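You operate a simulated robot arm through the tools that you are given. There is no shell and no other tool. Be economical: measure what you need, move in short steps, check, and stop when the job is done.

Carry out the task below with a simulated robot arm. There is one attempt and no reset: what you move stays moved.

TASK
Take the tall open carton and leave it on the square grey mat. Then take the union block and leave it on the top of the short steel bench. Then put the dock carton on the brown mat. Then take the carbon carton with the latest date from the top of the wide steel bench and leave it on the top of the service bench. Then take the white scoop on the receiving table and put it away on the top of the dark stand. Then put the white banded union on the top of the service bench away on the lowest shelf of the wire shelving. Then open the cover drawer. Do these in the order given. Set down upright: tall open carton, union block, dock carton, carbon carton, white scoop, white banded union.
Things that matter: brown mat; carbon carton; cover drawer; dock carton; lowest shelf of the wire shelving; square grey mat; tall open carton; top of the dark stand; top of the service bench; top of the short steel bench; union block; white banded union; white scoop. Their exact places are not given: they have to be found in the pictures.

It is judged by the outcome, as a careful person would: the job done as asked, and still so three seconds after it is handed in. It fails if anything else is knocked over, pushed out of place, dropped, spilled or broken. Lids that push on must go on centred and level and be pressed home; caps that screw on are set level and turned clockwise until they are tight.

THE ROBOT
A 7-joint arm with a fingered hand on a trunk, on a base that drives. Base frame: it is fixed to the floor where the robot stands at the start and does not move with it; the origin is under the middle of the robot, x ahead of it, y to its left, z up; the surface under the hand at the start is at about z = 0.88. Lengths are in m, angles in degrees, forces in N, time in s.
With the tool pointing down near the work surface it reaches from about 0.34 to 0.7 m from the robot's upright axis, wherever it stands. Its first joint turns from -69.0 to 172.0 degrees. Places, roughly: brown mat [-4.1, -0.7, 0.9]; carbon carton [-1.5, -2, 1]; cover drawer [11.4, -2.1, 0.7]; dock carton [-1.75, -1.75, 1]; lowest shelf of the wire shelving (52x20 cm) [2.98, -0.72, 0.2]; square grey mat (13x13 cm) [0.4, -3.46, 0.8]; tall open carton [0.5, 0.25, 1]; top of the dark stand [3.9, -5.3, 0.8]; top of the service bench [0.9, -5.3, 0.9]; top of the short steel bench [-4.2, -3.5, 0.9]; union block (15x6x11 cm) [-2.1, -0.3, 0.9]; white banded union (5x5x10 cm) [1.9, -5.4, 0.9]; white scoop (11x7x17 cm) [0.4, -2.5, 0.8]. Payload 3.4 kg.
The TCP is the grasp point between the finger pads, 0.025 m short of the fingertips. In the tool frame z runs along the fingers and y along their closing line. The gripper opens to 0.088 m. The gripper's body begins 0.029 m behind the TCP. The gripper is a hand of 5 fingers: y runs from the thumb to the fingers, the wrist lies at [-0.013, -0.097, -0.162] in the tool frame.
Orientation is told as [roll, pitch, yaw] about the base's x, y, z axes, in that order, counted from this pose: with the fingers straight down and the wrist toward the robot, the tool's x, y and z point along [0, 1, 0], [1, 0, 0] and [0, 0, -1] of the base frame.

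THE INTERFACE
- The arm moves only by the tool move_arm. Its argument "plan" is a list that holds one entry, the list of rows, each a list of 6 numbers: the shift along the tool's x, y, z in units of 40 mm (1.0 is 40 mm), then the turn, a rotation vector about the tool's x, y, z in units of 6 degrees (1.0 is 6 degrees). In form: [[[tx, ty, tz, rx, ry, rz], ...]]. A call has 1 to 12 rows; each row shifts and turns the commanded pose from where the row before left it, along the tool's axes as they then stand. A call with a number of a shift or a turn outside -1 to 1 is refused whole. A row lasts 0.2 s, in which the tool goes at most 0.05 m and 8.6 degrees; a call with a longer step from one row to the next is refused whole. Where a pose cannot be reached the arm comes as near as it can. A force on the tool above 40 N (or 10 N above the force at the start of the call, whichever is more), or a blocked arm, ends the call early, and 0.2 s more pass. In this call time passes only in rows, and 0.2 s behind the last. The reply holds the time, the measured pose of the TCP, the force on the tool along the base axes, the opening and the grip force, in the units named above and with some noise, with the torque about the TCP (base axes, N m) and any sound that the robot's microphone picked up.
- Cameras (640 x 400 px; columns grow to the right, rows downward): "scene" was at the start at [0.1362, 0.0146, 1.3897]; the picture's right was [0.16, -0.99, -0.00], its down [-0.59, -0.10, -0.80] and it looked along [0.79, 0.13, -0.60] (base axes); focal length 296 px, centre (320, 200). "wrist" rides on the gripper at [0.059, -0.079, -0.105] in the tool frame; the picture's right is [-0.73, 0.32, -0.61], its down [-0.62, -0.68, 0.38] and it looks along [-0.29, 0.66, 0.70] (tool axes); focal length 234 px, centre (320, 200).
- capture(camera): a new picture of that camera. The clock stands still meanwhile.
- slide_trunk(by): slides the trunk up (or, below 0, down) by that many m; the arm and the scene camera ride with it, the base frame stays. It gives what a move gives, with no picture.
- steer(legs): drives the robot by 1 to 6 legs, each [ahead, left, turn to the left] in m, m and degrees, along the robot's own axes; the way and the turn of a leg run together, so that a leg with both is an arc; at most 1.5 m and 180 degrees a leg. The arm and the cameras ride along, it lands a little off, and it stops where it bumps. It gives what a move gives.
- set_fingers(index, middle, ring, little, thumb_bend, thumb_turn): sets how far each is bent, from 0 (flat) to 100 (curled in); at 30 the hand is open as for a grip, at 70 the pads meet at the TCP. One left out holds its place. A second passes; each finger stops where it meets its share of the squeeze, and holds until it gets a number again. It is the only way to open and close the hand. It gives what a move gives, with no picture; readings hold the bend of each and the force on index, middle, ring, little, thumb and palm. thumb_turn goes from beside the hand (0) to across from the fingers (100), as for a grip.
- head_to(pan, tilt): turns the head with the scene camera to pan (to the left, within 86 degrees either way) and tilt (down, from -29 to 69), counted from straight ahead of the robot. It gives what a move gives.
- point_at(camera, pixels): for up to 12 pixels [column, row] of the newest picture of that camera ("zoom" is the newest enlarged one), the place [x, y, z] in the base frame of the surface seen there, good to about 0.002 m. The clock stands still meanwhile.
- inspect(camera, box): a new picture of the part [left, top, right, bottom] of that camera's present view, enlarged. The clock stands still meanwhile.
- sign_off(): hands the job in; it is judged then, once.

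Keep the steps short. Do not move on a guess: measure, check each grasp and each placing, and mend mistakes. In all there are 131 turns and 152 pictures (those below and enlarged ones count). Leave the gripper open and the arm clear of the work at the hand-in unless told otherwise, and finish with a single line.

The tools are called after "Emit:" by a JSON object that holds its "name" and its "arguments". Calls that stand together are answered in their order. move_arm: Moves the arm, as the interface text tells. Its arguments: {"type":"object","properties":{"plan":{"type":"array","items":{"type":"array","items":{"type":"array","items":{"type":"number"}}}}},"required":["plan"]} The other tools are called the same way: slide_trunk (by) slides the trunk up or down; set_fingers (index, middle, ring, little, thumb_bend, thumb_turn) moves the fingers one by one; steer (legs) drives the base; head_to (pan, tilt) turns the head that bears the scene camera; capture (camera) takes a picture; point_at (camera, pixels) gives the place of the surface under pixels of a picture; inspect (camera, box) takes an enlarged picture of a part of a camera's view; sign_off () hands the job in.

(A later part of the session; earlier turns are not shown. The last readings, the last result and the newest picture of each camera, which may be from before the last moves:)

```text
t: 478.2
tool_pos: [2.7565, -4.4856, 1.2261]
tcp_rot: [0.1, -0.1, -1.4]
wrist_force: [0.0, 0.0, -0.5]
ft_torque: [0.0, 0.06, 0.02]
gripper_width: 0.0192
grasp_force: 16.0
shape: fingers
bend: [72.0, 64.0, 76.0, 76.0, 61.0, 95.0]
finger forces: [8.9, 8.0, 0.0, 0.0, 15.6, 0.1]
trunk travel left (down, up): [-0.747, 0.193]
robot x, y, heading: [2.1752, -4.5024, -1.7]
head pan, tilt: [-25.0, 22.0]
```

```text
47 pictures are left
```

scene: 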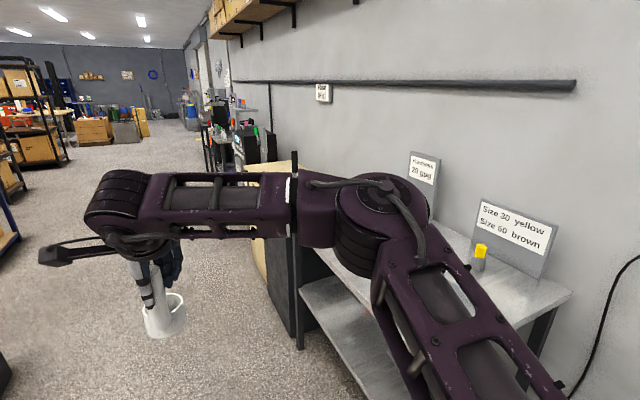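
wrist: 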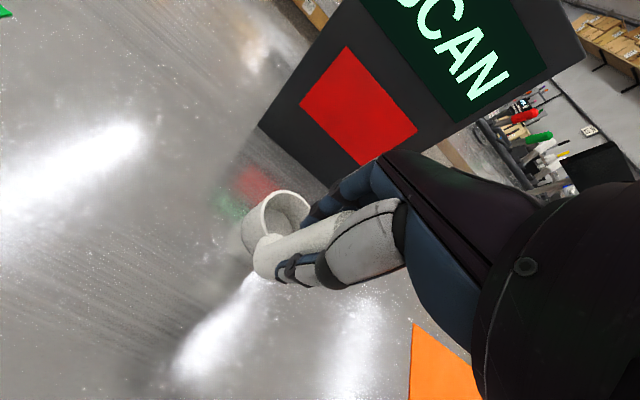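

Emit:
{"name": "point_at", "arguments": {"camera": "scene", "pixels": [[5, 230], [3, 370], [265, 195], [258, 250], [297, 340], [265, 150], [300, 240], [240, 150], [215, 175], [295, 160]]}}

Emit:
{"name": "inspect", "arguments": {"camera": "scene", "box": [180, 60, 320, 200]}}

```text
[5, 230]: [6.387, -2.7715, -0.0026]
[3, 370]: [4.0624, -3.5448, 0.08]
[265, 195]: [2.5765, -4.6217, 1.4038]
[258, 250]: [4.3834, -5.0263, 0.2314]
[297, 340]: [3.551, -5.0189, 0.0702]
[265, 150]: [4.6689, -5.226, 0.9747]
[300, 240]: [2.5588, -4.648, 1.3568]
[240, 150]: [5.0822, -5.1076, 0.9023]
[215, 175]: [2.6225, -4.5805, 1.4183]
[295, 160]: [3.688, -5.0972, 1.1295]
```

```text
2.86 times, centred on (250, 130) of scene
```

zoom: 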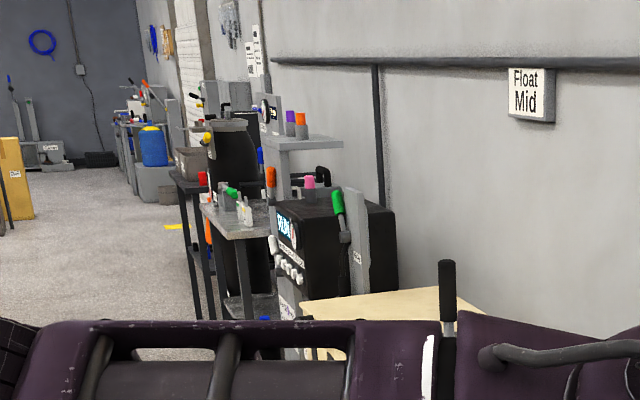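

Emit:
{"name": "steer", "arguments": {"legs": [[1.45, 0.22, 1.7], [0, 0, -90]]}}

Emit:
{"name": "head_to", "arguments": {"pan": 5, "tilt": 35}}

Emit:
{"name": "capture", "arguments": {"camera": "scene"}}

```text
t: 489.3
tool_pos: [3.694, -4.883, 1.225]
tcp_rot: [0.1, -0.1, -87.6]
wrist_force: [0.6, 0.1, -1.1]
ft_torque: [0.1, 0.02, 0.02]
gripper_width: 0.0192
grasp_force: 16.2
shape: fingers
bend: [73.0, 64.0, 76.0, 76.0, 61.0, 95.0]
finger forces: [9.0, 7.7, 0.1, 0.0, 15.4, 0.0]
trunk travel left (down, up): [-0.747, 0.193]
robot x, y, heading: [3.6357, -4.3038, -88.2]
head pan, tilt: [-25.0, 22.0]
```

```text
t: 490.2
tool_pos: [3.6944, -4.8816, 1.2247]
tcp_rot: [0.1, -0.1, -87.6]
wrist_force: [0.1, -0.9, -1.2]
ft_torque: [0.07, 0.0, -0.02]
gripper_width: 0.0192
grasp_force: 16.1
shape: fingers
bend: [73.0, 64.0, 76.0, 76.0, 61.0, 95.0]
finger forces: [9.0, 7.8, 0.0, 0.0, 15.5, 0.0]
trunk travel left (down, up): [-0.747, 0.193]
robot x, y, heading: [3.6354, -4.3039, -87.6]
head pan, tilt: [5.0, 35.0]
```

```text
45 pictures are left
```

scene: 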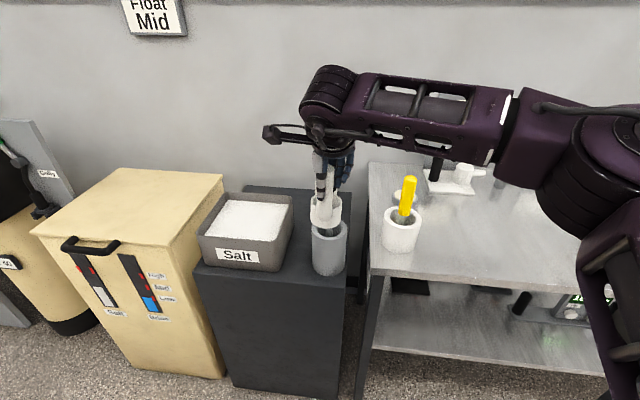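

The dark stand holds a salt tray and a grey holder. I measure its top.

Emit:
{"name": "inspect", "arguments": {"camera": "scene", "box": [180, 150, 380, 300]}}

Emit:
{"name": "point_at", "arguments": {"camera": "scene", "pixels": [[197, 268], [343, 280], [300, 265], [330, 265], [355, 190], [250, 188], [300, 195], [295, 215], [345, 235], [315, 235], [280, 275], [240, 215]]}}

```text
2.67 times, centred on (280, 225) of scene
```

zoom: 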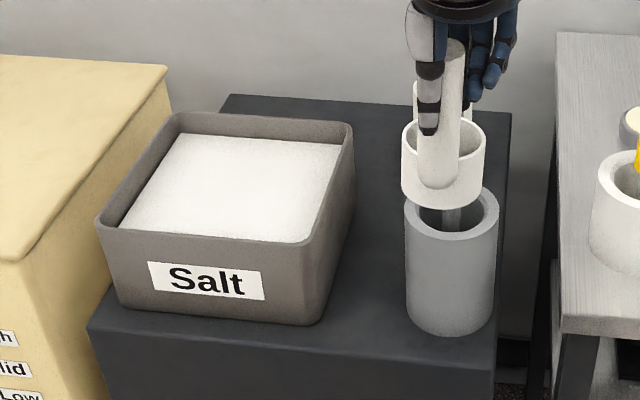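

```text
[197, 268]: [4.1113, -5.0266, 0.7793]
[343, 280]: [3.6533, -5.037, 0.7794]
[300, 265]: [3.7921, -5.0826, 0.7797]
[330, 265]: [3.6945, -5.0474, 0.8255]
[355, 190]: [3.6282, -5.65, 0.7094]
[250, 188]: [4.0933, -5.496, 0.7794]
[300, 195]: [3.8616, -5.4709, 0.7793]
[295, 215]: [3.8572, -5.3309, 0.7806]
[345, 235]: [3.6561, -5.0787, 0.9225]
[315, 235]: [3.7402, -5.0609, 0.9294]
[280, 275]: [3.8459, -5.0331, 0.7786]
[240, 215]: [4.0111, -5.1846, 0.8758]
```

Emit:
{"name": "capture", "arguments": {"camera": "wrist"}}

Emit:
{"name": "point_at", "arguments": {"camera": "zoom", "pixels": [[425, 95], [470, 100], [345, 200], [350, 130], [320, 330], [490, 220], [420, 220], [452, 215], [445, 160], [390, 120], [500, 130]]}}

```text
43 pictures are left
```

wrist: 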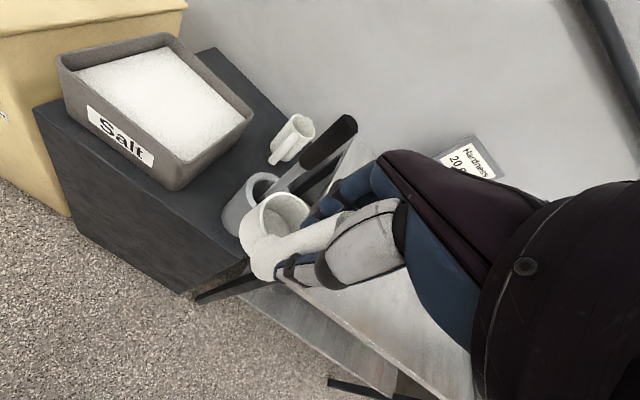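

```text
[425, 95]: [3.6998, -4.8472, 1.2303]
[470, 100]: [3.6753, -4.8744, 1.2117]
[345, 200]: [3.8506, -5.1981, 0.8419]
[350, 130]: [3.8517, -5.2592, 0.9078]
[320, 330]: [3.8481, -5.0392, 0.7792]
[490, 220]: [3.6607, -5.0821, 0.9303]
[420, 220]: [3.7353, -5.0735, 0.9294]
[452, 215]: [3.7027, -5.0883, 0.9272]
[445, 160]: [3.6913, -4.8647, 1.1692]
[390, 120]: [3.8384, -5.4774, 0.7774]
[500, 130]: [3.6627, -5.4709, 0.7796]
```

The wrist view shows a wrench standing in the holder and a small white mug behind it. I measure these and the free top area.

Emit:
{"name": "point_at", "arguments": {"camera": "wrist", "pixels": [[295, 128], [275, 160], [345, 122], [290, 180], [235, 80], [255, 140], [220, 170], [200, 185], [252, 115], [215, 48], [190, 250], [208, 205]]}}

Emit:
{"name": "inspect", "arguments": {"camera": "wrist", "box": [40, 40, 360, 260]}}

```text
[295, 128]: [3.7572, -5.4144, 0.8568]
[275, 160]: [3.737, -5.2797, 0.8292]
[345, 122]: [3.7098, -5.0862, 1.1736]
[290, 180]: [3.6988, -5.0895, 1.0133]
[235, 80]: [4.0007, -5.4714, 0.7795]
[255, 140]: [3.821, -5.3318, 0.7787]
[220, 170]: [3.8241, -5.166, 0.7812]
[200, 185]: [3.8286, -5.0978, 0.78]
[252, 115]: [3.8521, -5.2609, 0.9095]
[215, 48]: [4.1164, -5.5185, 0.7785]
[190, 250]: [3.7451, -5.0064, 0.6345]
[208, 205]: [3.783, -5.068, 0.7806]
```

```text
1.82 times, centred on (200, 150) of wrist
```

zoom: 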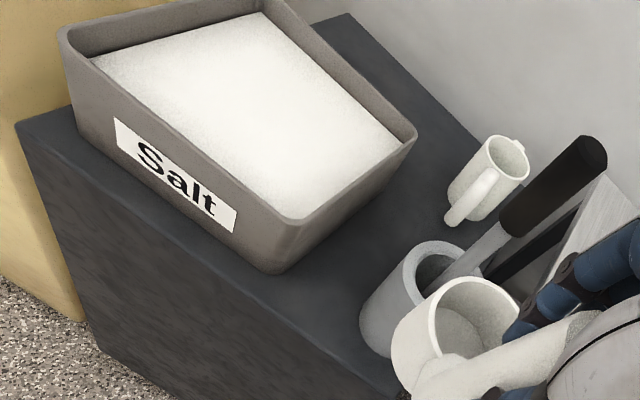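

The best free spot is behind the salt tray, at about x 3.95, y -5.35 to -5.46. The wrench in the holder reaches z 1.174 at (3.71, -5.086), so I stand further east to keep the elbow away from it. I move left first, then ahead.

Emit:
{"name": "steer", "arguments": {"legs": [[0, 0.4, -2.2], [0.415, 0, 0]]}}

Emit:
{"name": "move_arm", "arguments": {"plan": [[[-0.8, 0.1, 0, 0, 0, 0], [-0.8, 0.1, 0, 0, 0, 0], [-0.8, 0.1, 0, 0, 0, 0], [-0.8, 0.1, 0, 0, 0, 0], [0, 0, 0, 0, 0, 0]]]}}

Emit:
{"name": "capture", "arguments": {"camera": "scene"}}

Emit:
{"name": "capture", "arguments": {"camera": "wrist"}}

```text
t: 494.9
tool_pos: [4.0829, -5.2922, 1.2249]
tcp_rot: [0.1, -0.1, -89.3]
wrist_force: [-0.4, 0.0, -0.9]
ft_torque: [0.05, -0.01, -0.01]
gripper_width: 0.019
grasp_force: 16.3
shape: fingers
bend: [73.0, 64.0, 76.0, 76.0, 61.0, 95.0]
finger forces: [9.0, 7.9, 0.0, 0.0, 15.5, 0.0]
trunk travel left (down, up): [-0.747, 0.193]
robot x, y, heading: [4.0403, -4.7096, -89.5]
head pan, tilt: [5.0, 35.0]
```

```text
t: 496.1
tool_pos: [3.9541, -5.3091, 1.2257]
tcp_rot: [0.1, 0.0, -89.2]
wrist_force: [0.4, 0.3, -1.3]
ft_torque: [0.07, 0.01, -0.02]
gripper_width: 0.019
grasp_force: 15.9
shape: fingers
bend: [73.0, 64.0, 76.0, 76.0, 61.0, 95.0]
finger forces: [9.1, 7.9, 0.0, 0.0, 15.5, 0.0]
trunk travel left (down, up): [-0.747, 0.193]
robot x, y, heading: [4.0388, -4.714, -89.3]
head pan, tilt: [5.0, 35.0]
```

```text
41 pictures are left
```

scene: 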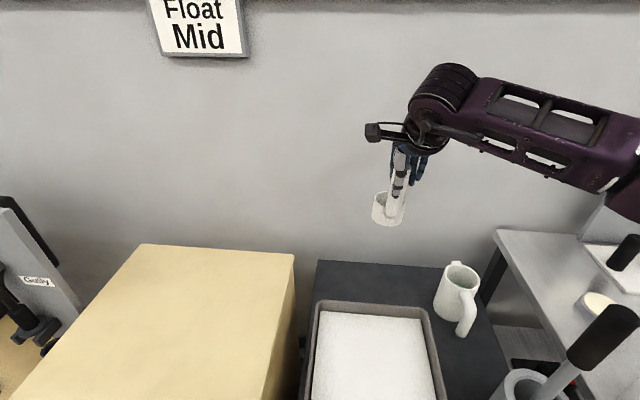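

```text
40 pictures are left
```

wrist: 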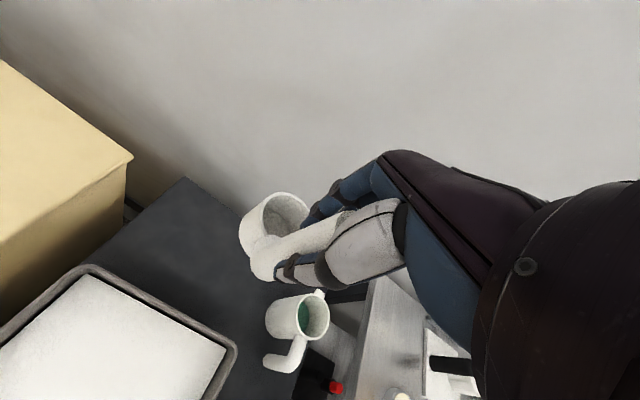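

Emit:
{"name": "point_at", "arguments": {"camera": "scene", "pixels": [[325, 266], [430, 272], [340, 303], [415, 310], [330, 290], [440, 290], [530, 160], [610, 190], [630, 215], [610, 320], [400, 285], [375, 280]]}}

Emit:
{"name": "head_to", "arguments": {"pan": -30, "tilt": 40}}

Emit:
{"name": "capture", "arguments": {"camera": "scene"}}

```text
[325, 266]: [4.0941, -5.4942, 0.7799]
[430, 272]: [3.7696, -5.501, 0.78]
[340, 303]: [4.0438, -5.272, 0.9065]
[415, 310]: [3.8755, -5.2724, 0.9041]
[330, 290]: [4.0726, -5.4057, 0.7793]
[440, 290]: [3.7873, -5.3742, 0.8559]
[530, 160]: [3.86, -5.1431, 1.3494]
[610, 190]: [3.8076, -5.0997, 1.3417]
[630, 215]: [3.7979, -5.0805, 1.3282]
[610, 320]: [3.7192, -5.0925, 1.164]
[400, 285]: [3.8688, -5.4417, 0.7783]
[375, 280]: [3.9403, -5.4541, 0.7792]
```

```text
t: 497.1
tool_pos: [3.954, -5.3097, 1.2258]
tcp_rot: [0.1, -0.1, -89.4]
wrist_force: [-0.4, -0.5, -0.8]
ft_torque: [0.02, -0.02, 0.02]
gripper_width: 0.0192
grasp_force: 16.7
shape: fingers
bend: [73.0, 64.0, 76.0, 76.0, 61.0, 95.0]
finger forces: [9.0, 7.9, 0.0, 0.1, 15.5, 0.2]
trunk travel left (down, up): [-0.747, 0.193]
robot x, y, heading: [4.0383, -4.7114, -89.3]
head pan, tilt: [-30.0, 40.0]
```

```text
39 pictures are left
```

scene: 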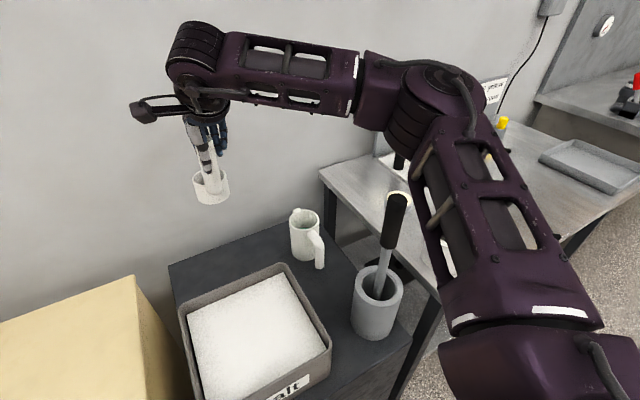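

The elbow hangs over the wrench (top 1.174), so lowering here would hit it. I shift the robot 0.17 m further east while turning 20° right, which swings the elbow away from the wrench. First I check the cream box's top height.

Emit:
{"name": "point_at", "arguments": {"camera": "scene", "pixels": [[60, 330], [130, 290], [400, 150], [450, 270], [430, 180]]}}

Emit:
{"name": "steer", "arguments": {"legs": [[0, 0.17, -20]]}}

Emit:
{"name": "capture", "arguments": {"camera": "scene"}}

```text
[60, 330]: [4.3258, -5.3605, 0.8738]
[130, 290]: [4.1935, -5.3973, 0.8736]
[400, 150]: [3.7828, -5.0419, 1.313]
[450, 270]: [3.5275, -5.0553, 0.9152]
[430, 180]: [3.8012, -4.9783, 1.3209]
```

```text
t: 498.6
tool_pos: [3.9223, -5.2721, 1.2256]
tcp_rot: [0.1, 0.0, -109.4]
wrist_force: [-0.1, -0.4, -1.2]
ft_torque: [0.06, -0.01, -0.01]
gripper_width: 0.0188
grasp_force: 16.4
shape: fingers
bend: [73.0, 64.0, 76.0, 76.0, 61.0, 95.0]
finger forces: [9.0, 7.9, 0.0, 0.0, 15.5, 0.0]
trunk travel left (down, up): [-0.747, 0.193]
robot x, y, heading: [4.2087, -4.7381, -109.3]
head pan, tilt: [-30.0, 40.0]
```

```text
38 pictures are left
```

scene: 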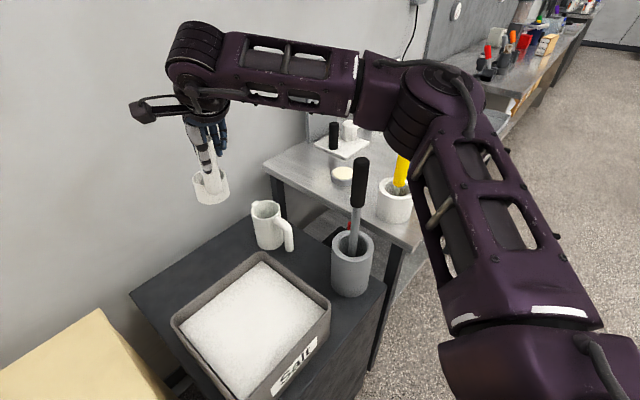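

Emit:
{"name": "move_arm", "arguments": {"plan": [[[0.75, 0.7, 0, 0, 0, 0], [0.75, 0.7, 0, 0, 0, 0], [0, 0, 0, 0, 0, 0]]]}}

Emit:
{"name": "slide_trunk", "arguments": {"by": -0.13}}

Emit:
{"name": "capture", "arguments": {"camera": "scene"}}

Emit:
{"name": "point_at", "arguments": {"camera": "scene", "pixels": [[400, 145], [425, 170], [440, 230], [355, 120], [300, 110], [360, 165], [385, 120], [420, 200]]}}

```text
t: 499.4
tool_pos: [3.9616, -5.3429, 1.227]
tcp_rot: [0.1, -0.1, -109.3]
wrist_force: [0.3, 0.5, -1.2]
ft_torque: [0.06, -0.03, -0.01]
gripper_width: 0.0187
grasp_force: 16.8
shape: fingers
bend: [73.0, 64.0, 76.0, 76.0, 61.0, 95.0]
finger forces: [9.2, 8.0, 0.0, 0.1, 15.5, 0.0]
trunk travel left (down, up): [-0.747, 0.193]
robot x, y, heading: [4.2066, -4.7413, -109.2]
head pan, tilt: [-30.0, 40.0]
```

```text
t: 501.0
tool_pos: [3.9631, -5.344, 1.0964]
tcp_rot: [0.1, -0.1, -109.2]
wrist_force: [-0.9, 0.1, -1.1]
ft_torque: [0.02, -0.01, -0.01]
gripper_width: 0.019
grasp_force: 15.9
shape: fingers
bend: [73.0, 64.0, 76.0, 76.0, 61.0, 95.0]
finger forces: [9.1, 7.9, 0.0, 0.1, 15.6, 0.0]
trunk travel left (down, up): [-0.617, 0.323]
robot x, y, heading: [4.205, -4.7423, -109.1]
head pan, tilt: [-30.0, 40.0]
```

```text
37 pictures are left
```

scene: 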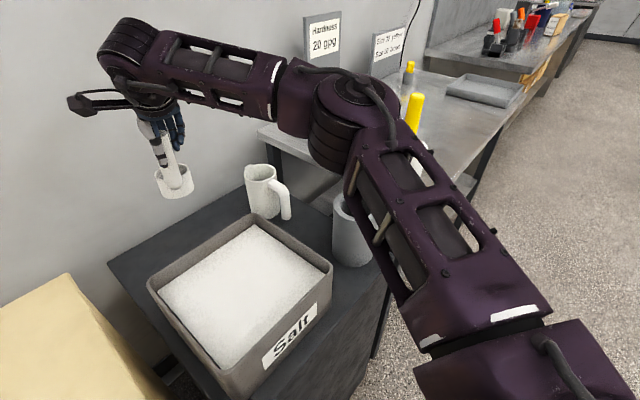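

```text
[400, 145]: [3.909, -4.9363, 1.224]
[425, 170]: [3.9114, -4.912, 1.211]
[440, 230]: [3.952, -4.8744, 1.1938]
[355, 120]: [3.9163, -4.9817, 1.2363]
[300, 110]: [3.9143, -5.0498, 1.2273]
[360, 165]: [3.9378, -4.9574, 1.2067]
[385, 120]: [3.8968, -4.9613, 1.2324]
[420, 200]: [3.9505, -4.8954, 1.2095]
```

The elbow is now at x ≈ 3.9, well clear of the wrench and high over the salt tray. I lower the trunk 0.17 m more.

Emit:
{"name": "slide_trunk", "arguments": {"by": -0.17}}

Emit:
{"name": "capture", "arguments": {"camera": "scene"}}

Emit:
{"name": "capture", "arguments": {"camera": "wrist"}}

```text
t: 502.9
tool_pos: [3.9618, -5.3449, 0.9266]
tcp_rot: [0.1, -0.1, -109.2]
wrist_force: [-0.1, -0.3, -0.2]
ft_torque: [0.05, 0.01, 0.01]
gripper_width: 0.0187
grasp_force: 16.1
shape: fingers
bend: [73.0, 64.0, 76.0, 76.0, 61.0, 95.0]
finger forces: [9.2, 7.9, 0.0, 0.0, 15.6, 0.0]
trunk travel left (down, up): [-0.447, 0.493]
robot x, y, heading: [4.2073, -4.7388, -109.5]
head pan, tilt: [-30.0, 40.0]
```

```text
36 pictures are left
```

scene: 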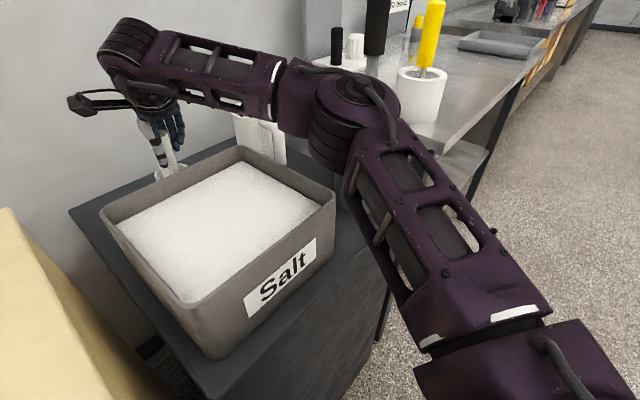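

```text
35 pictures are left
```

wrist: 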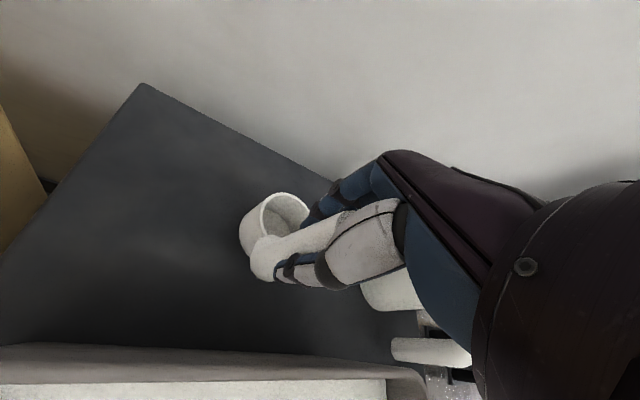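

About 2 cm remain. I lower gently.

Emit:
{"name": "move_arm", "arguments": {"plan": [[[0, 0, 0.3, 0, 0, 0], [0, 0, 0.12, 0, 0, 0], [0, 0, 0.1, 0, 0, 0], [0, 0, 0.08, 0, 0, 0], [0, 0, 0, 0, 0, 0]]]}}

Emit:
{"name": "inspect", "arguments": {"camera": "wrist", "box": [160, 120, 440, 320]}}

```text
t: 504.1
tool_pos: [3.9654, -5.3438, 0.9046]
tcp_rot: [0.1, -0.4, -109.2]
wrist_force: [1.4, 0.6, 9.0]
ft_torque: [-0.24, 0.19, -0.02]
gripper_width: 0.0188
grasp_force: 21.0
shape: fingers
bend: [73.0, 73.0, 76.0, 76.0, 61.0, 95.0]
finger forces: [10.1, 10.9, 0.1, 0.1, 21.4, 0.1]
trunk travel left (down, up): [-0.447, 0.493]
robot x, y, heading: [4.207, -4.7405, -109.2]
head pan, tilt: [-30.0, 40.0]
```

```text
2.00 times, centred on (300, 220) of wrist
```

zoom: 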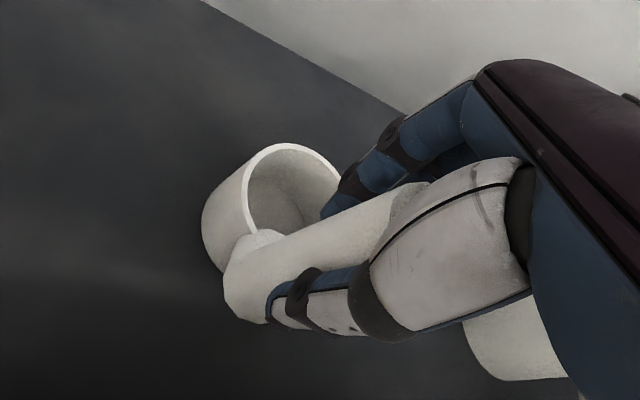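

Contact at 9 N. I open and rise.

Emit:
{"name": "set_fingers", "arguments": {"index": 32, "middle": 32, "ring": 32, "little": 32, "thumb_bend": 32}}

Emit:
{"name": "slide_trunk", "arguments": {"by": 0.25}}

Emit:
{"name": "capture", "arguments": {"camera": "wrist"}}

Emit:
{"name": "capture", "arguments": {"camera": "scene"}}

```text
t: 505.1
tool_pos: [3.9635, -5.3438, 0.9018]
tcp_rot: [0.1, -0.2, -109.2]
wrist_force: [0.1, -0.7, 0.0]
ft_torque: [0.01, -0.03, -0.02]
gripper_width: 0.0802
grasp_force: 0.0
shape: fingers
bend: [32.0, 32.0, 32.0, 32.0, 32.0, 97.0]
finger forces: [0.0, 0.0, 0.0, 0.1, 0.0, 0.1]
trunk travel left (down, up): [-0.447, 0.493]
robot x, y, heading: [4.2042, -4.738, -109.2]
head pan, tilt: [-30.0, 40.0]
```

```text
t: 507.7
tool_pos: [3.9634, -5.3443, 1.1531]
tcp_rot: [0.1, -0.1, -109.1]
wrist_force: [-0.1, 0.4, 0.4]
ft_torque: [0.0, 0.0, 0.03]
gripper_width: 0.08
grasp_force: 0.1
shape: fingers
bend: [32.0, 32.0, 32.0, 32.0, 32.0, 97.0]
finger forces: [0.1, 0.0, 0.1, 0.0, 0.0, 0.0]
trunk travel left (down, up): [-0.697, 0.243]
robot x, y, heading: [4.2077, -4.7401, -109.2]
head pan, tilt: [-30.0, 40.0]
```

```text
33 pictures are left
```

wrist: 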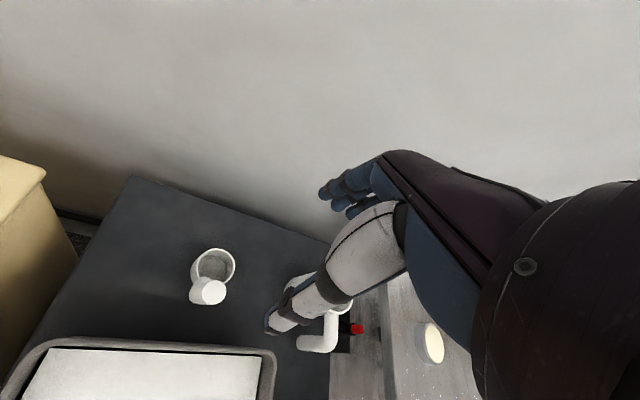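

```text
32 pictures are left
```

scene: 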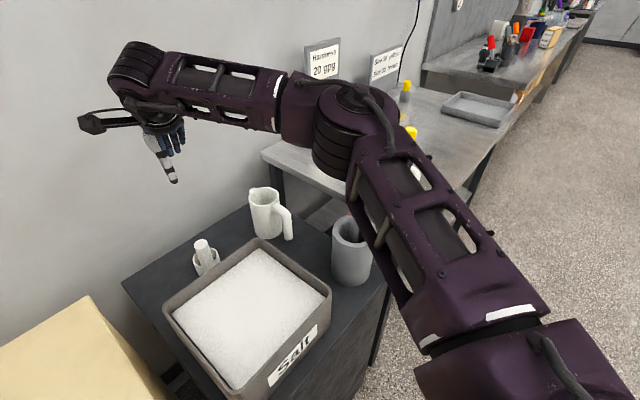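

The scoop stands upright on the dark stand. Next is the white-banded union. I back off north, turn to face south, and drive west to x ≈ 1.95.

Emit:
{"name": "steer", "arguments": {"legs": [[-0.41, -0.14, 0], [0, 0, 19], [0, -1.15, 0], [0, -1.12, 0], [0.25, 0, 0]]}}

Emit:
{"name": "head_to", "arguments": {"pan": 5, "tilt": 42}}

Emit:
{"name": "capture", "arguments": {"camera": "scene"}}

```text
t: 523.6
tool_pos: [1.8747, -5.1566, 1.1524]
tcp_rot: [0.1, -0.2, -91.0]
wrist_force: [-0.1, -0.5, -0.2]
ft_torque: [0.0, 0.0, -0.01]
gripper_width: 0.0803
grasp_force: 0.1
shape: fingers
bend: [32.0, 32.0, 32.0, 32.0, 32.0, 97.0]
finger forces: [0.0, 0.1, 0.1, 0.1, 0.1, 0.0]
trunk travel left (down, up): [-0.697, 0.243]
robot x, y, heading: [1.919, -4.506, -91.2]
head pan, tilt: [-30.0, 40.0]
```

```text
t: 524.6
tool_pos: [1.8754, -5.155, 1.1527]
tcp_rot: [0.1, -0.1, -91.1]
wrist_force: [1.0, 0.4, -0.2]
ft_torque: [-0.02, -0.01, -0.02]
gripper_width: 0.0804
grasp_force: 0.0
shape: fingers
bend: [32.0, 32.0, 32.0, 32.0, 32.0, 97.0]
finger forces: [0.1, 0.1, 0.0, 0.0, 0.1, 0.0]
trunk travel left (down, up): [-0.697, 0.243]
robot x, y, heading: [1.9153, -4.5033, -91.4]
head pan, tilt: [5.0, 42.0]
```

```text
31 pictures are left
```

scene: 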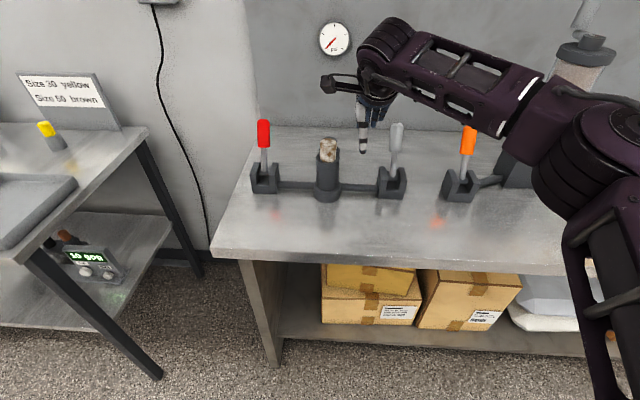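

The union is hidden behind the thumb. I raise 8 cm and use the wrist camera.

Emit:
{"name": "slide_trunk", "arguments": {"by": 0.08}}

Emit:
{"name": "capture", "arguments": {"camera": "wrist"}}

```text
t: 525.8
tool_pos: [1.8741, -5.1562, 1.2318]
tcp_rot: [0.1, 0.0, -91.2]
wrist_force: [0.4, 0.6, -1.0]
ft_torque: [-0.02, 0.01, -0.03]
gripper_width: 0.0803
grasp_force: 0.0
shape: fingers
bend: [32.0, 32.0, 32.0, 32.0, 32.0, 97.0]
finger forces: [0.1, 0.1, 0.0, 0.1, 0.0, 0.0]
trunk travel left (down, up): [-0.777, 0.163]
robot x, y, heading: [1.9242, -4.506, -91.2]
head pan, tilt: [5.0, 42.0]
```

```text
30 pictures are left
```

wrist: 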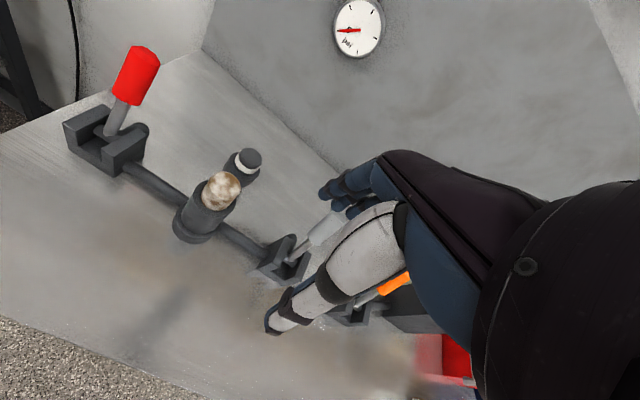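

Emit:
{"name": "point_at", "arguments": {"camera": "wrist", "pixels": [[251, 158], [243, 168], [259, 160], [247, 151], [232, 165], [222, 190], [195, 235], [325, 230], [290, 240], [140, 80]]}}

Emit:
{"name": "inspect", "arguments": {"camera": "wrist", "box": [150, 110, 350, 270]}}

```text
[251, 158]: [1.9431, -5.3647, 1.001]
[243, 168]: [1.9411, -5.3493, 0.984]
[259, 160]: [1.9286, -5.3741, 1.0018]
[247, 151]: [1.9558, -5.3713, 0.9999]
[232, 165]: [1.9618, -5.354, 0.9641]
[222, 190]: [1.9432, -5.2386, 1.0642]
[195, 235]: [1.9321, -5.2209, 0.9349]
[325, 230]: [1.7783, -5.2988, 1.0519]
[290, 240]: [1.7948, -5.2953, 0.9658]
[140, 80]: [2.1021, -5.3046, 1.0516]
```

```text
2.50 times, centred on (250, 190) of wrist
```

zoom: 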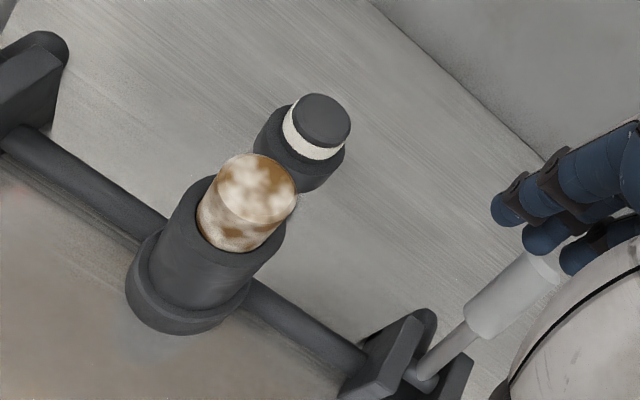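

The union's cap centre is (1.941, -5.366), top 1.001, with a resin column in front (top 1.07) and levers beside it. I'll use yaw ≈ -80° and tilt the hand 12° forward so the wrist and camera bracket stay clear. I drive 0.22 m ahead and align, staying high.

Emit:
{"name": "steer", "arguments": {"legs": [[0.22, 0, 0]]}}

Emit:
{"name": "move_arm", "arguments": {"plan": [[[0, 0, 0, 0, 0, -0.9], [0, 0, 0, 0, 0, -0.93], [0.85, 0, 0, 0, 0, 0], [0.85, 0, 0, 0, 0, 0], [0, 0, 0, 1, 0, 0], [0, 0, 0, 1, 0, 0], [0, 0, 0, 0, 0, 0]]]}}

Emit:
{"name": "capture", "arguments": {"camera": "wrist"}}

```text
t: 527.5
tool_pos: [1.872, -5.3757, 1.2313]
tcp_rot: [0.1, -0.1, -91.0]
wrist_force: [0.0, -0.2, 0.2]
ft_torque: [-0.02, -0.05, 0.0]
gripper_width: 0.0805
grasp_force: 0.2
shape: fingers
bend: [32.0, 32.0, 32.0, 32.0, 32.0, 97.0]
finger forces: [0.0, 0.1, 0.0, 0.0, 0.0, 0.0]
trunk travel left (down, up): [-0.777, 0.163]
robot x, y, heading: [1.9162, -4.7278, -90.7]
head pan, tilt: [5.0, 42.0]
```

```text
t: 529.1
tool_pos: [1.938, -5.363, 1.2333]
tcp_rot: [0.1, 12.0, -80.0]
wrist_force: [-0.4, -0.5, 0.1]
ft_torque: [0.02, -0.01, -0.01]
gripper_width: 0.0802
grasp_force: 0.2
shape: fingers
bend: [32.0, 32.0, 32.0, 32.0, 32.0, 97.0]
finger forces: [0.0, 0.0, 0.0, 0.0, 0.0, 0.1]
trunk travel left (down, up): [-0.777, 0.163]
robot x, y, heading: [1.9138, -4.7253, -90.7]
head pan, tilt: [5.0, 42.0]
```

```text
28 pictures are left
```

wrist: 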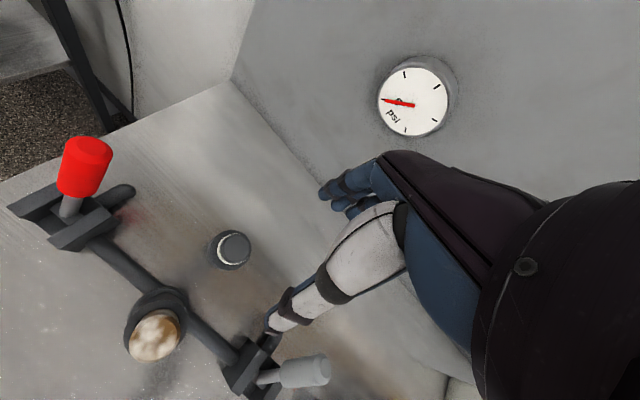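

Aligned at (1.938, -5.363). I lower 0.15 m by the trunk and check.

Emit:
{"name": "slide_trunk", "arguments": {"by": -0.15}}

Emit:
{"name": "capture", "arguments": {"camera": "wrist"}}

Emit:
{"name": "capture", "arguments": {"camera": "scene"}}

Emit:
{"name": "point_at", "arguments": {"camera": "wrist", "pixels": [[235, 262], [225, 255], [245, 262], [235, 275]]}}

```text
t: 530.8
tool_pos: [1.9386, -5.3641, 1.0842]
tcp_rot: [-0.1, 11.9, -79.9]
wrist_force: [-0.3, -0.2, 0.1]
ft_torque: [0.0, 0.01, -0.01]
gripper_width: 0.0802
grasp_force: 0.0
shape: fingers
bend: [32.0, 32.0, 32.0, 32.0, 32.0, 97.0]
finger forces: [0.0, 0.0, 0.0, 0.0, 0.0, 0.0]
trunk travel left (down, up): [-0.627, 0.313]
robot x, y, heading: [1.9177, -4.7267, -90.8]
head pan, tilt: [5.0, 42.0]
```

```text
27 pictures are left
```

wrist: 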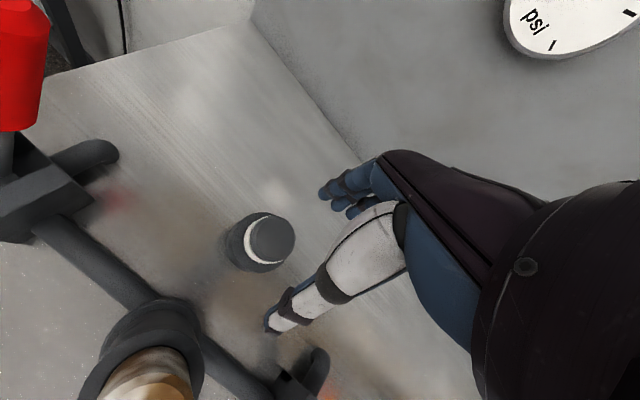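

```text
26 pictures are left
```

scene: 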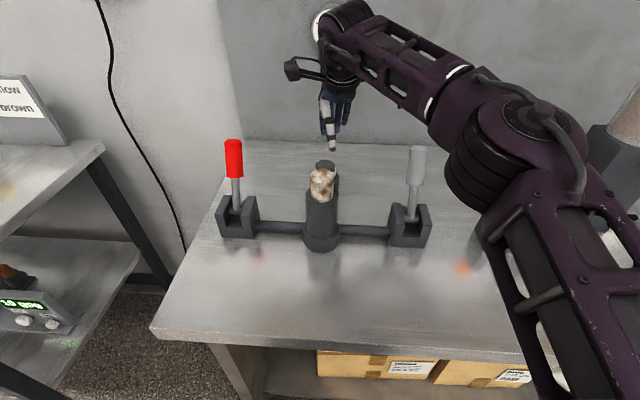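

```text
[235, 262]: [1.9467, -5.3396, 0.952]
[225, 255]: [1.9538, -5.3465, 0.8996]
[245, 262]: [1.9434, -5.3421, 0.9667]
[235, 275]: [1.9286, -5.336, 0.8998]
```

Emit:
{"name": "point_at", "arguments": {"camera": "scene", "pixels": [[470, 200], [450, 160], [430, 110], [390, 80], [415, 155], [500, 235]]}}

Emit:
{"name": "point_at", "arguments": {"camera": "wrist", "pixels": [[270, 238], [258, 228], [285, 235], [272, 255], [262, 250]]}}

```text
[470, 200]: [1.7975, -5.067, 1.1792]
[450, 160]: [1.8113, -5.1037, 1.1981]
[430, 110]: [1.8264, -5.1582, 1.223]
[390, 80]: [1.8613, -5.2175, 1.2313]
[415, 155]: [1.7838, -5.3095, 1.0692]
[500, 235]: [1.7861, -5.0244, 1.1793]
```

```text
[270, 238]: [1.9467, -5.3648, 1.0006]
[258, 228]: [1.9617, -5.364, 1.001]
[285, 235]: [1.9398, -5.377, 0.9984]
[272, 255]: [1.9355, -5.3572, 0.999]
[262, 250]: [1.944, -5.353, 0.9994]
```

The cap centre is (1.946, -5.365). I shift 7 mm, lower to TCP z ≈ 1.0 and close gently.

Emit:
{"name": "move_arm", "arguments": {"plan": [[[0.18, 0, 0, 0, 0, 0], [0, 0, 0, 0, 0, 0]]]}}

Emit:
{"name": "slide_trunk", "arguments": {"by": -0.088}}

Emit:
{"name": "capture", "arguments": {"camera": "wrist"}}

```text
t: 531.4
tool_pos: [1.9448, -5.3619, 1.0838]
tcp_rot: [0.0, 12.0, -79.9]
wrist_force: [0.1, 0.2, 0.1]
ft_torque: [0.0, -0.02, 0.01]
gripper_width: 0.0803
grasp_force: 0.1
shape: fingers
bend: [32.0, 32.0, 32.0, 32.0, 32.0, 97.0]
finger forces: [0.0, 0.0, 0.1, 0.0, 0.0, 0.0]
trunk travel left (down, up): [-0.627, 0.313]
robot x, y, heading: [1.9157, -4.7275, -91.3]
head pan, tilt: [5.0, 42.0]
```

```text
t: 532.7
tool_pos: [1.9455, -5.3636, 0.9965]
tcp_rot: [0.1, 12.0, -79.8]
wrist_force: [-1.0, 0.3, -1.5]
ft_torque: [-0.01, -0.01, 0.0]
gripper_width: 0.08
grasp_force: 0.0
shape: fingers
bend: [32.0, 32.0, 32.0, 32.0, 32.0, 97.0]
finger forces: [0.1, 0.0, 0.0, 0.1, 0.0, 0.0]
trunk travel left (down, up): [-0.539, 0.401]
robot x, y, heading: [1.915, -4.7261, -90.9]
head pan, tilt: [5.0, 42.0]
```

```text
25 pictures are left
```

wrist: 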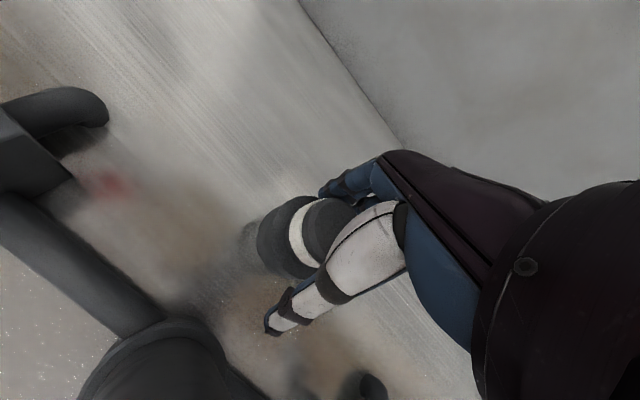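

The cap is between the pads with no contact elsewhere. I close the hand and lift 4 cm.

Emit:
{"name": "set_fingers", "arguments": {"index": 75, "middle": 75, "ring": 70, "little": 60, "thumb_bend": 72}}

Emit:
{"name": "slide_trunk", "arguments": {"by": 0.04}}

Emit:
{"name": "capture", "arguments": {"camera": "wrist"}}

```text
t: 533.7
tool_pos: [1.9459, -5.363, 0.9956]
tcp_rot: [0.0, 11.8, -80.0]
wrist_force: [-0.9, -1.8, 4.1]
ft_torque: [-0.19, 0.01, -0.02]
gripper_width: 0.0374
grasp_force: 20.7
shape: fingers
bend: [52.0, 56.0, 64.0, 60.0, 57.0, 94.0]
finger forces: [9.4, 7.7, 3.6, 0.1, 21.3, 0.0]
trunk travel left (down, up): [-0.539, 0.401]
robot x, y, heading: [1.9163, -4.7239, -90.9]
head pan, tilt: [5.0, 42.0]
```

```text
t: 534.5
tool_pos: [1.9454, -5.3636, 1.0349]
tcp_rot: [0.0, 11.9, -79.9]
wrist_force: [0.2, 0.0, -1.2]
ft_torque: [-0.04, -0.02, 0.0]
gripper_width: 0.0356
grasp_force: 19.1
shape: fingers
bend: [54.0, 57.0, 65.0, 60.0, 58.0, 94.0]
finger forces: [9.1, 6.6, 4.2, 0.1, 18.4, 0.0]
trunk travel left (down, up): [-0.579, 0.361]
robot x, y, heading: [1.9157, -4.7271, -90.7]
head pan, tilt: [5.0, 42.0]
```

```text
24 pictures are left
```

wrist: 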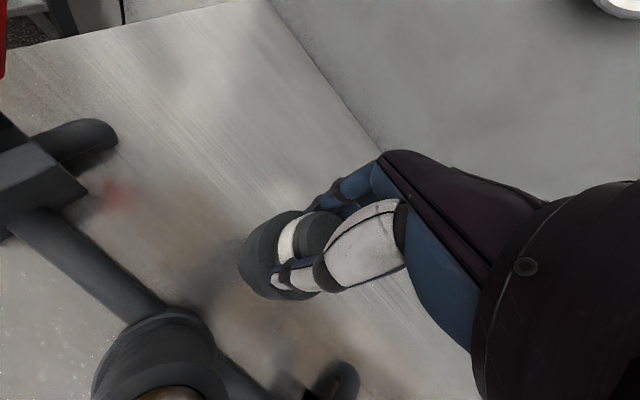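

The union is held. I raise it, back off to y ≈ -4.3, turn to face north and look.

Emit:
{"name": "slide_trunk", "arguments": {"by": 0.2}}

Emit:
{"name": "move_arm", "arguments": {"plan": [[[0, 0, 0, -1, 0, 0], [0, 0, 0, -1, 0, 0], [0, -0.9, 0, 0, 0, 0], [0, -0.9, 0, 0, 0, 0], [0, -0.9, 0, 0, 0, 0], [0, 0, 0, 0, 0, 0]]]}}

Emit:
{"name": "steer", "arguments": {"legs": [[-0.4, 0, 0], [0, 0, 91], [0, 0, 90]]}}

Emit:
{"name": "head_to", "arguments": {"pan": 0, "tilt": 20}}

Emit:
{"name": "capture", "arguments": {"camera": "scene"}}

```text
t: 536.7
tool_pos: [1.9459, -5.3626, 1.2352]
tcp_rot: [0.0, 11.9, -80.0]
wrist_force: [0.5, -0.1, -1.6]
ft_torque: [-0.02, -0.04, 0.0]
gripper_width: 0.0355
grasp_force: 18.8
shape: fingers
bend: [54.0, 57.0, 65.0, 60.0, 58.0, 94.0]
finger forces: [9.0, 6.6, 4.2, 0.1, 18.3, 0.0]
trunk travel left (down, up): [-0.779, 0.161]
robot x, y, heading: [1.9154, -4.7286, -90.8]
head pan, tilt: [5.0, 42.0]
```

```text
t: 538.1
tool_pos: [1.9273, -5.2561, 1.2327]
tcp_rot: [0.0, -0.1, -80.1]
wrist_force: [0.1, -0.2, -1.9]
ft_torque: [0.02, 0.0, 0.03]
gripper_width: 0.0356
grasp_force: 19.4
shape: fingers
bend: [54.0, 57.0, 65.0, 60.0, 58.0, 94.0]
finger forces: [8.9, 6.5, 4.3, 0.1, 18.3, 0.1]
trunk travel left (down, up): [-0.779, 0.161]
robot x, y, heading: [1.9156, -4.725, -91.3]
head pan, tilt: [5.0, 42.0]
```

```text
t: 548.3
tool_pos: [1.8852, -3.8026, 1.2336]
tcp_rot: [0.1, -0.1, 102.7]
wrist_force: [-0.3, 0.1, -2.2]
ft_torque: [0.02, 0.01, 0.01]
gripper_width: 0.0346
grasp_force: 17.4
shape: fingers
bend: [55.0, 58.0, 65.0, 60.0, 58.0, 94.0]
finger forces: [8.6, 5.9, 3.9, 0.1, 17.0, 0.0]
trunk travel left (down, up): [-0.779, 0.161]
robot x, y, heading: [1.923, -4.3326, 91.4]
head pan, tilt: [5.0, 42.0]
```

```text
t: 549.1
tool_pos: [1.886, -3.8021, 1.2335]
tcp_rot: [0.1, -0.1, 102.8]
wrist_force: [-0.5, -0.4, -2.2]
ft_torque: [0.01, 0.02, 0.01]
gripper_width: 0.0345
grasp_force: 18.1
shape: fingers
bend: [55.0, 58.0, 65.0, 60.0, 58.0, 94.0]
finger forces: [8.6, 6.0, 3.8, 0.1, 17.0, 0.0]
trunk travel left (down, up): [-0.779, 0.161]
robot x, y, heading: [1.9192, -4.3318, 91.7]
head pan, tilt: [0.0, 20.0]
```

```text
23 pictures are left
```

scene: 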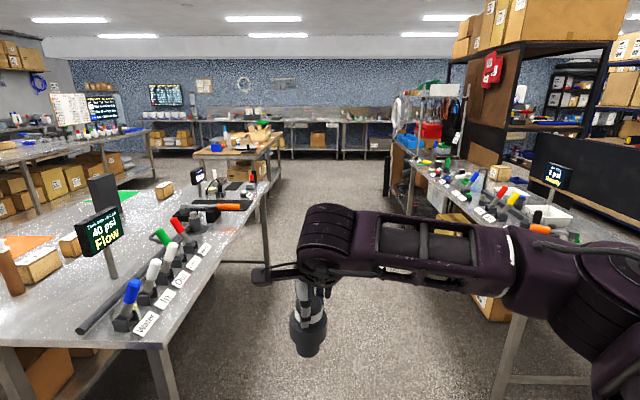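

A corridor runs north between two tables; the wire shelving is at about (420,120). I measure.

Emit:
{"name": "point_at", "arguments": {"camera": "scene", "pixels": [[268, 180], [160, 340], [412, 165], [500, 240], [425, 115], [405, 150], [415, 195], [395, 170], [410, 210], [440, 140], [380, 190], [495, 390]]}}

Emit:
{"name": "inspect", "arguments": {"camera": "scene", "box": [370, 70, 490, 220]}}

```text
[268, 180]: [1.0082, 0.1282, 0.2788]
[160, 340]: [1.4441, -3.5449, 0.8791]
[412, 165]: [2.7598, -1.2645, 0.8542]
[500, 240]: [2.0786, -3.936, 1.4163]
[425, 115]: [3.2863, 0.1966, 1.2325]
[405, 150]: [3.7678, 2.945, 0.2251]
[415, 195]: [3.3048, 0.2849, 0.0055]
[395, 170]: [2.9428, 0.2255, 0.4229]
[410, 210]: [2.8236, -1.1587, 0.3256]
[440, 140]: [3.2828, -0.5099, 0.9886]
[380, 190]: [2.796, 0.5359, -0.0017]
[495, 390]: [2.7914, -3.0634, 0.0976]
```

```text
2.67 times, centred on (430, 145) of scene
```

zoom: 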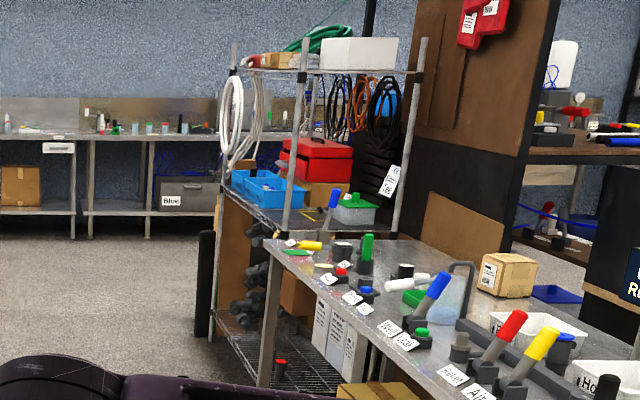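

The corridor (x 1.45–2.75) is clear up to the shelving. I drive north 3.6 m and turn right to face the shelving.

Emit:
{"name": "steer", "arguments": {"legs": [[1.2, -0.08, 0], [1.2, -0.05, 0], [1.2, 0, 0], [0, 0, -91]]}}

Emit:
{"name": "slide_trunk", "arguments": {"by": -0.45}}

Emit:
{"name": "head_to", "arguments": {"pan": 5, "tilt": 35}}

Emit:
{"name": "capture", "arguments": {"camera": "scene"}}

```text
t: 570.7
tool_pos: [2.4557, -0.6304, 1.2321]
tcp_rot: [0.1, -0.1, 13.4]
wrist_force: [-0.8, -0.2, -2.1]
ft_torque: [-0.01, 0.02, -0.02]
gripper_width: 0.0341
grasp_force: 17.6
shape: fingers
bend: [55.0, 58.0, 65.0, 60.0, 58.0, 94.0]
finger forces: [8.6, 5.8, 4.0, 0.0, 16.5, 0.0]
trunk travel left (down, up): [-0.779, 0.161]
robot x, y, heading: [1.9298, -0.6734, 2.2]
head pan, tilt: [0.0, 20.0]
```

```text
refused: -0.45 is not a number from -0.4 to 0.4
```

```text
t: 571.4
tool_pos: [2.4563, -0.6304, 1.2323]
tcp_rot: [0.0, -0.1, 13.4]
wrist_force: [-1.3, 0.0, -1.2]
ft_torque: [0.03, 0.01, 0.01]
gripper_width: 0.0339
grasp_force: 17.2
shape: fingers
bend: [55.0, 58.0, 65.0, 60.0, 58.0, 94.0]
finger forces: [8.6, 5.8, 3.8, 0.0, 16.6, 0.1]
trunk travel left (down, up): [-0.779, 0.161]
robot x, y, heading: [1.9289, -0.6718, 2.6]
head pan, tilt: [5.0, 35.0]
```

```text
21 pictures are left
```

scene: 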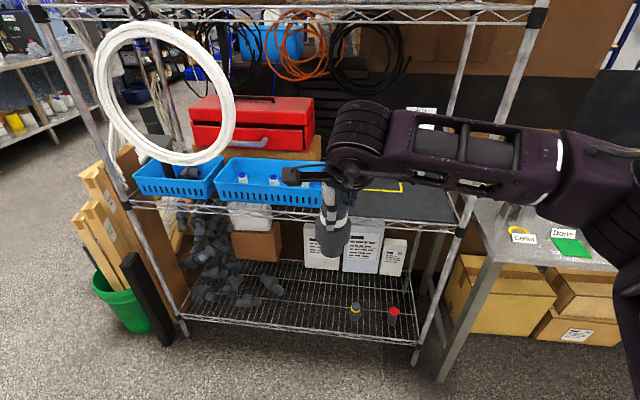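

The lowest shelf holds a yellow- and a red-banded union at (355,310) and (393,315), with free wire to their left. I measure.

Emit:
{"name": "point_at", "arguments": {"camera": "scene", "pixels": [[300, 320], [310, 300], [355, 312], [393, 318], [415, 335], [185, 315], [290, 285], [320, 265], [260, 210], [440, 225], [275, 300], [465, 270]]}}

Emit:
{"name": "slide_trunk", "arguments": {"by": -0.4}}

Emit:
{"name": "capture", "arguments": {"camera": "scene"}}

```text
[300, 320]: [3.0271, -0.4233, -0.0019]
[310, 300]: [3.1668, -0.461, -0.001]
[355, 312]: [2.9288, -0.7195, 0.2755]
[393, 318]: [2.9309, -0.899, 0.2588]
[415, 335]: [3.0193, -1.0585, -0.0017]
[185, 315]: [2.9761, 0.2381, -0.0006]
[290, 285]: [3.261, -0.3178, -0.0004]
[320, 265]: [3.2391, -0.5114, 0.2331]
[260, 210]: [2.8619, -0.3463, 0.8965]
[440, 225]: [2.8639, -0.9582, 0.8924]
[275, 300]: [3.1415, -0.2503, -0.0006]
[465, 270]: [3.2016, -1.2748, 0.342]
```

```text
t: 575.3
tool_pos: [2.4559, -0.6306, 0.8328]
tcp_rot: [0.0, -0.1, 13.4]
wrist_force: [0.0, 0.5, -1.4]
ft_torque: [-0.02, -0.01, 0.02]
gripper_width: 0.0341
grasp_force: 17.5
shape: fingers
bend: [55.0, 58.0, 65.0, 60.0, 58.0, 94.0]
finger forces: [8.5, 5.9, 4.0, 0.0, 16.6, 0.0]
trunk travel left (down, up): [-0.379, 0.561]
robot x, y, heading: [1.9281, -0.6714, 2.3]
head pan, tilt: [5.0, 35.0]
```

```text
20 pictures are left
```

scene: 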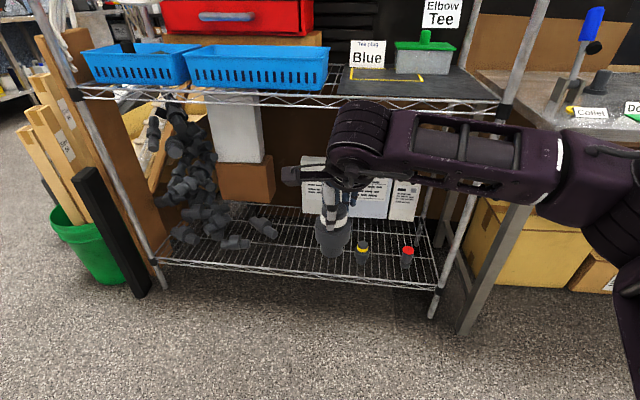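

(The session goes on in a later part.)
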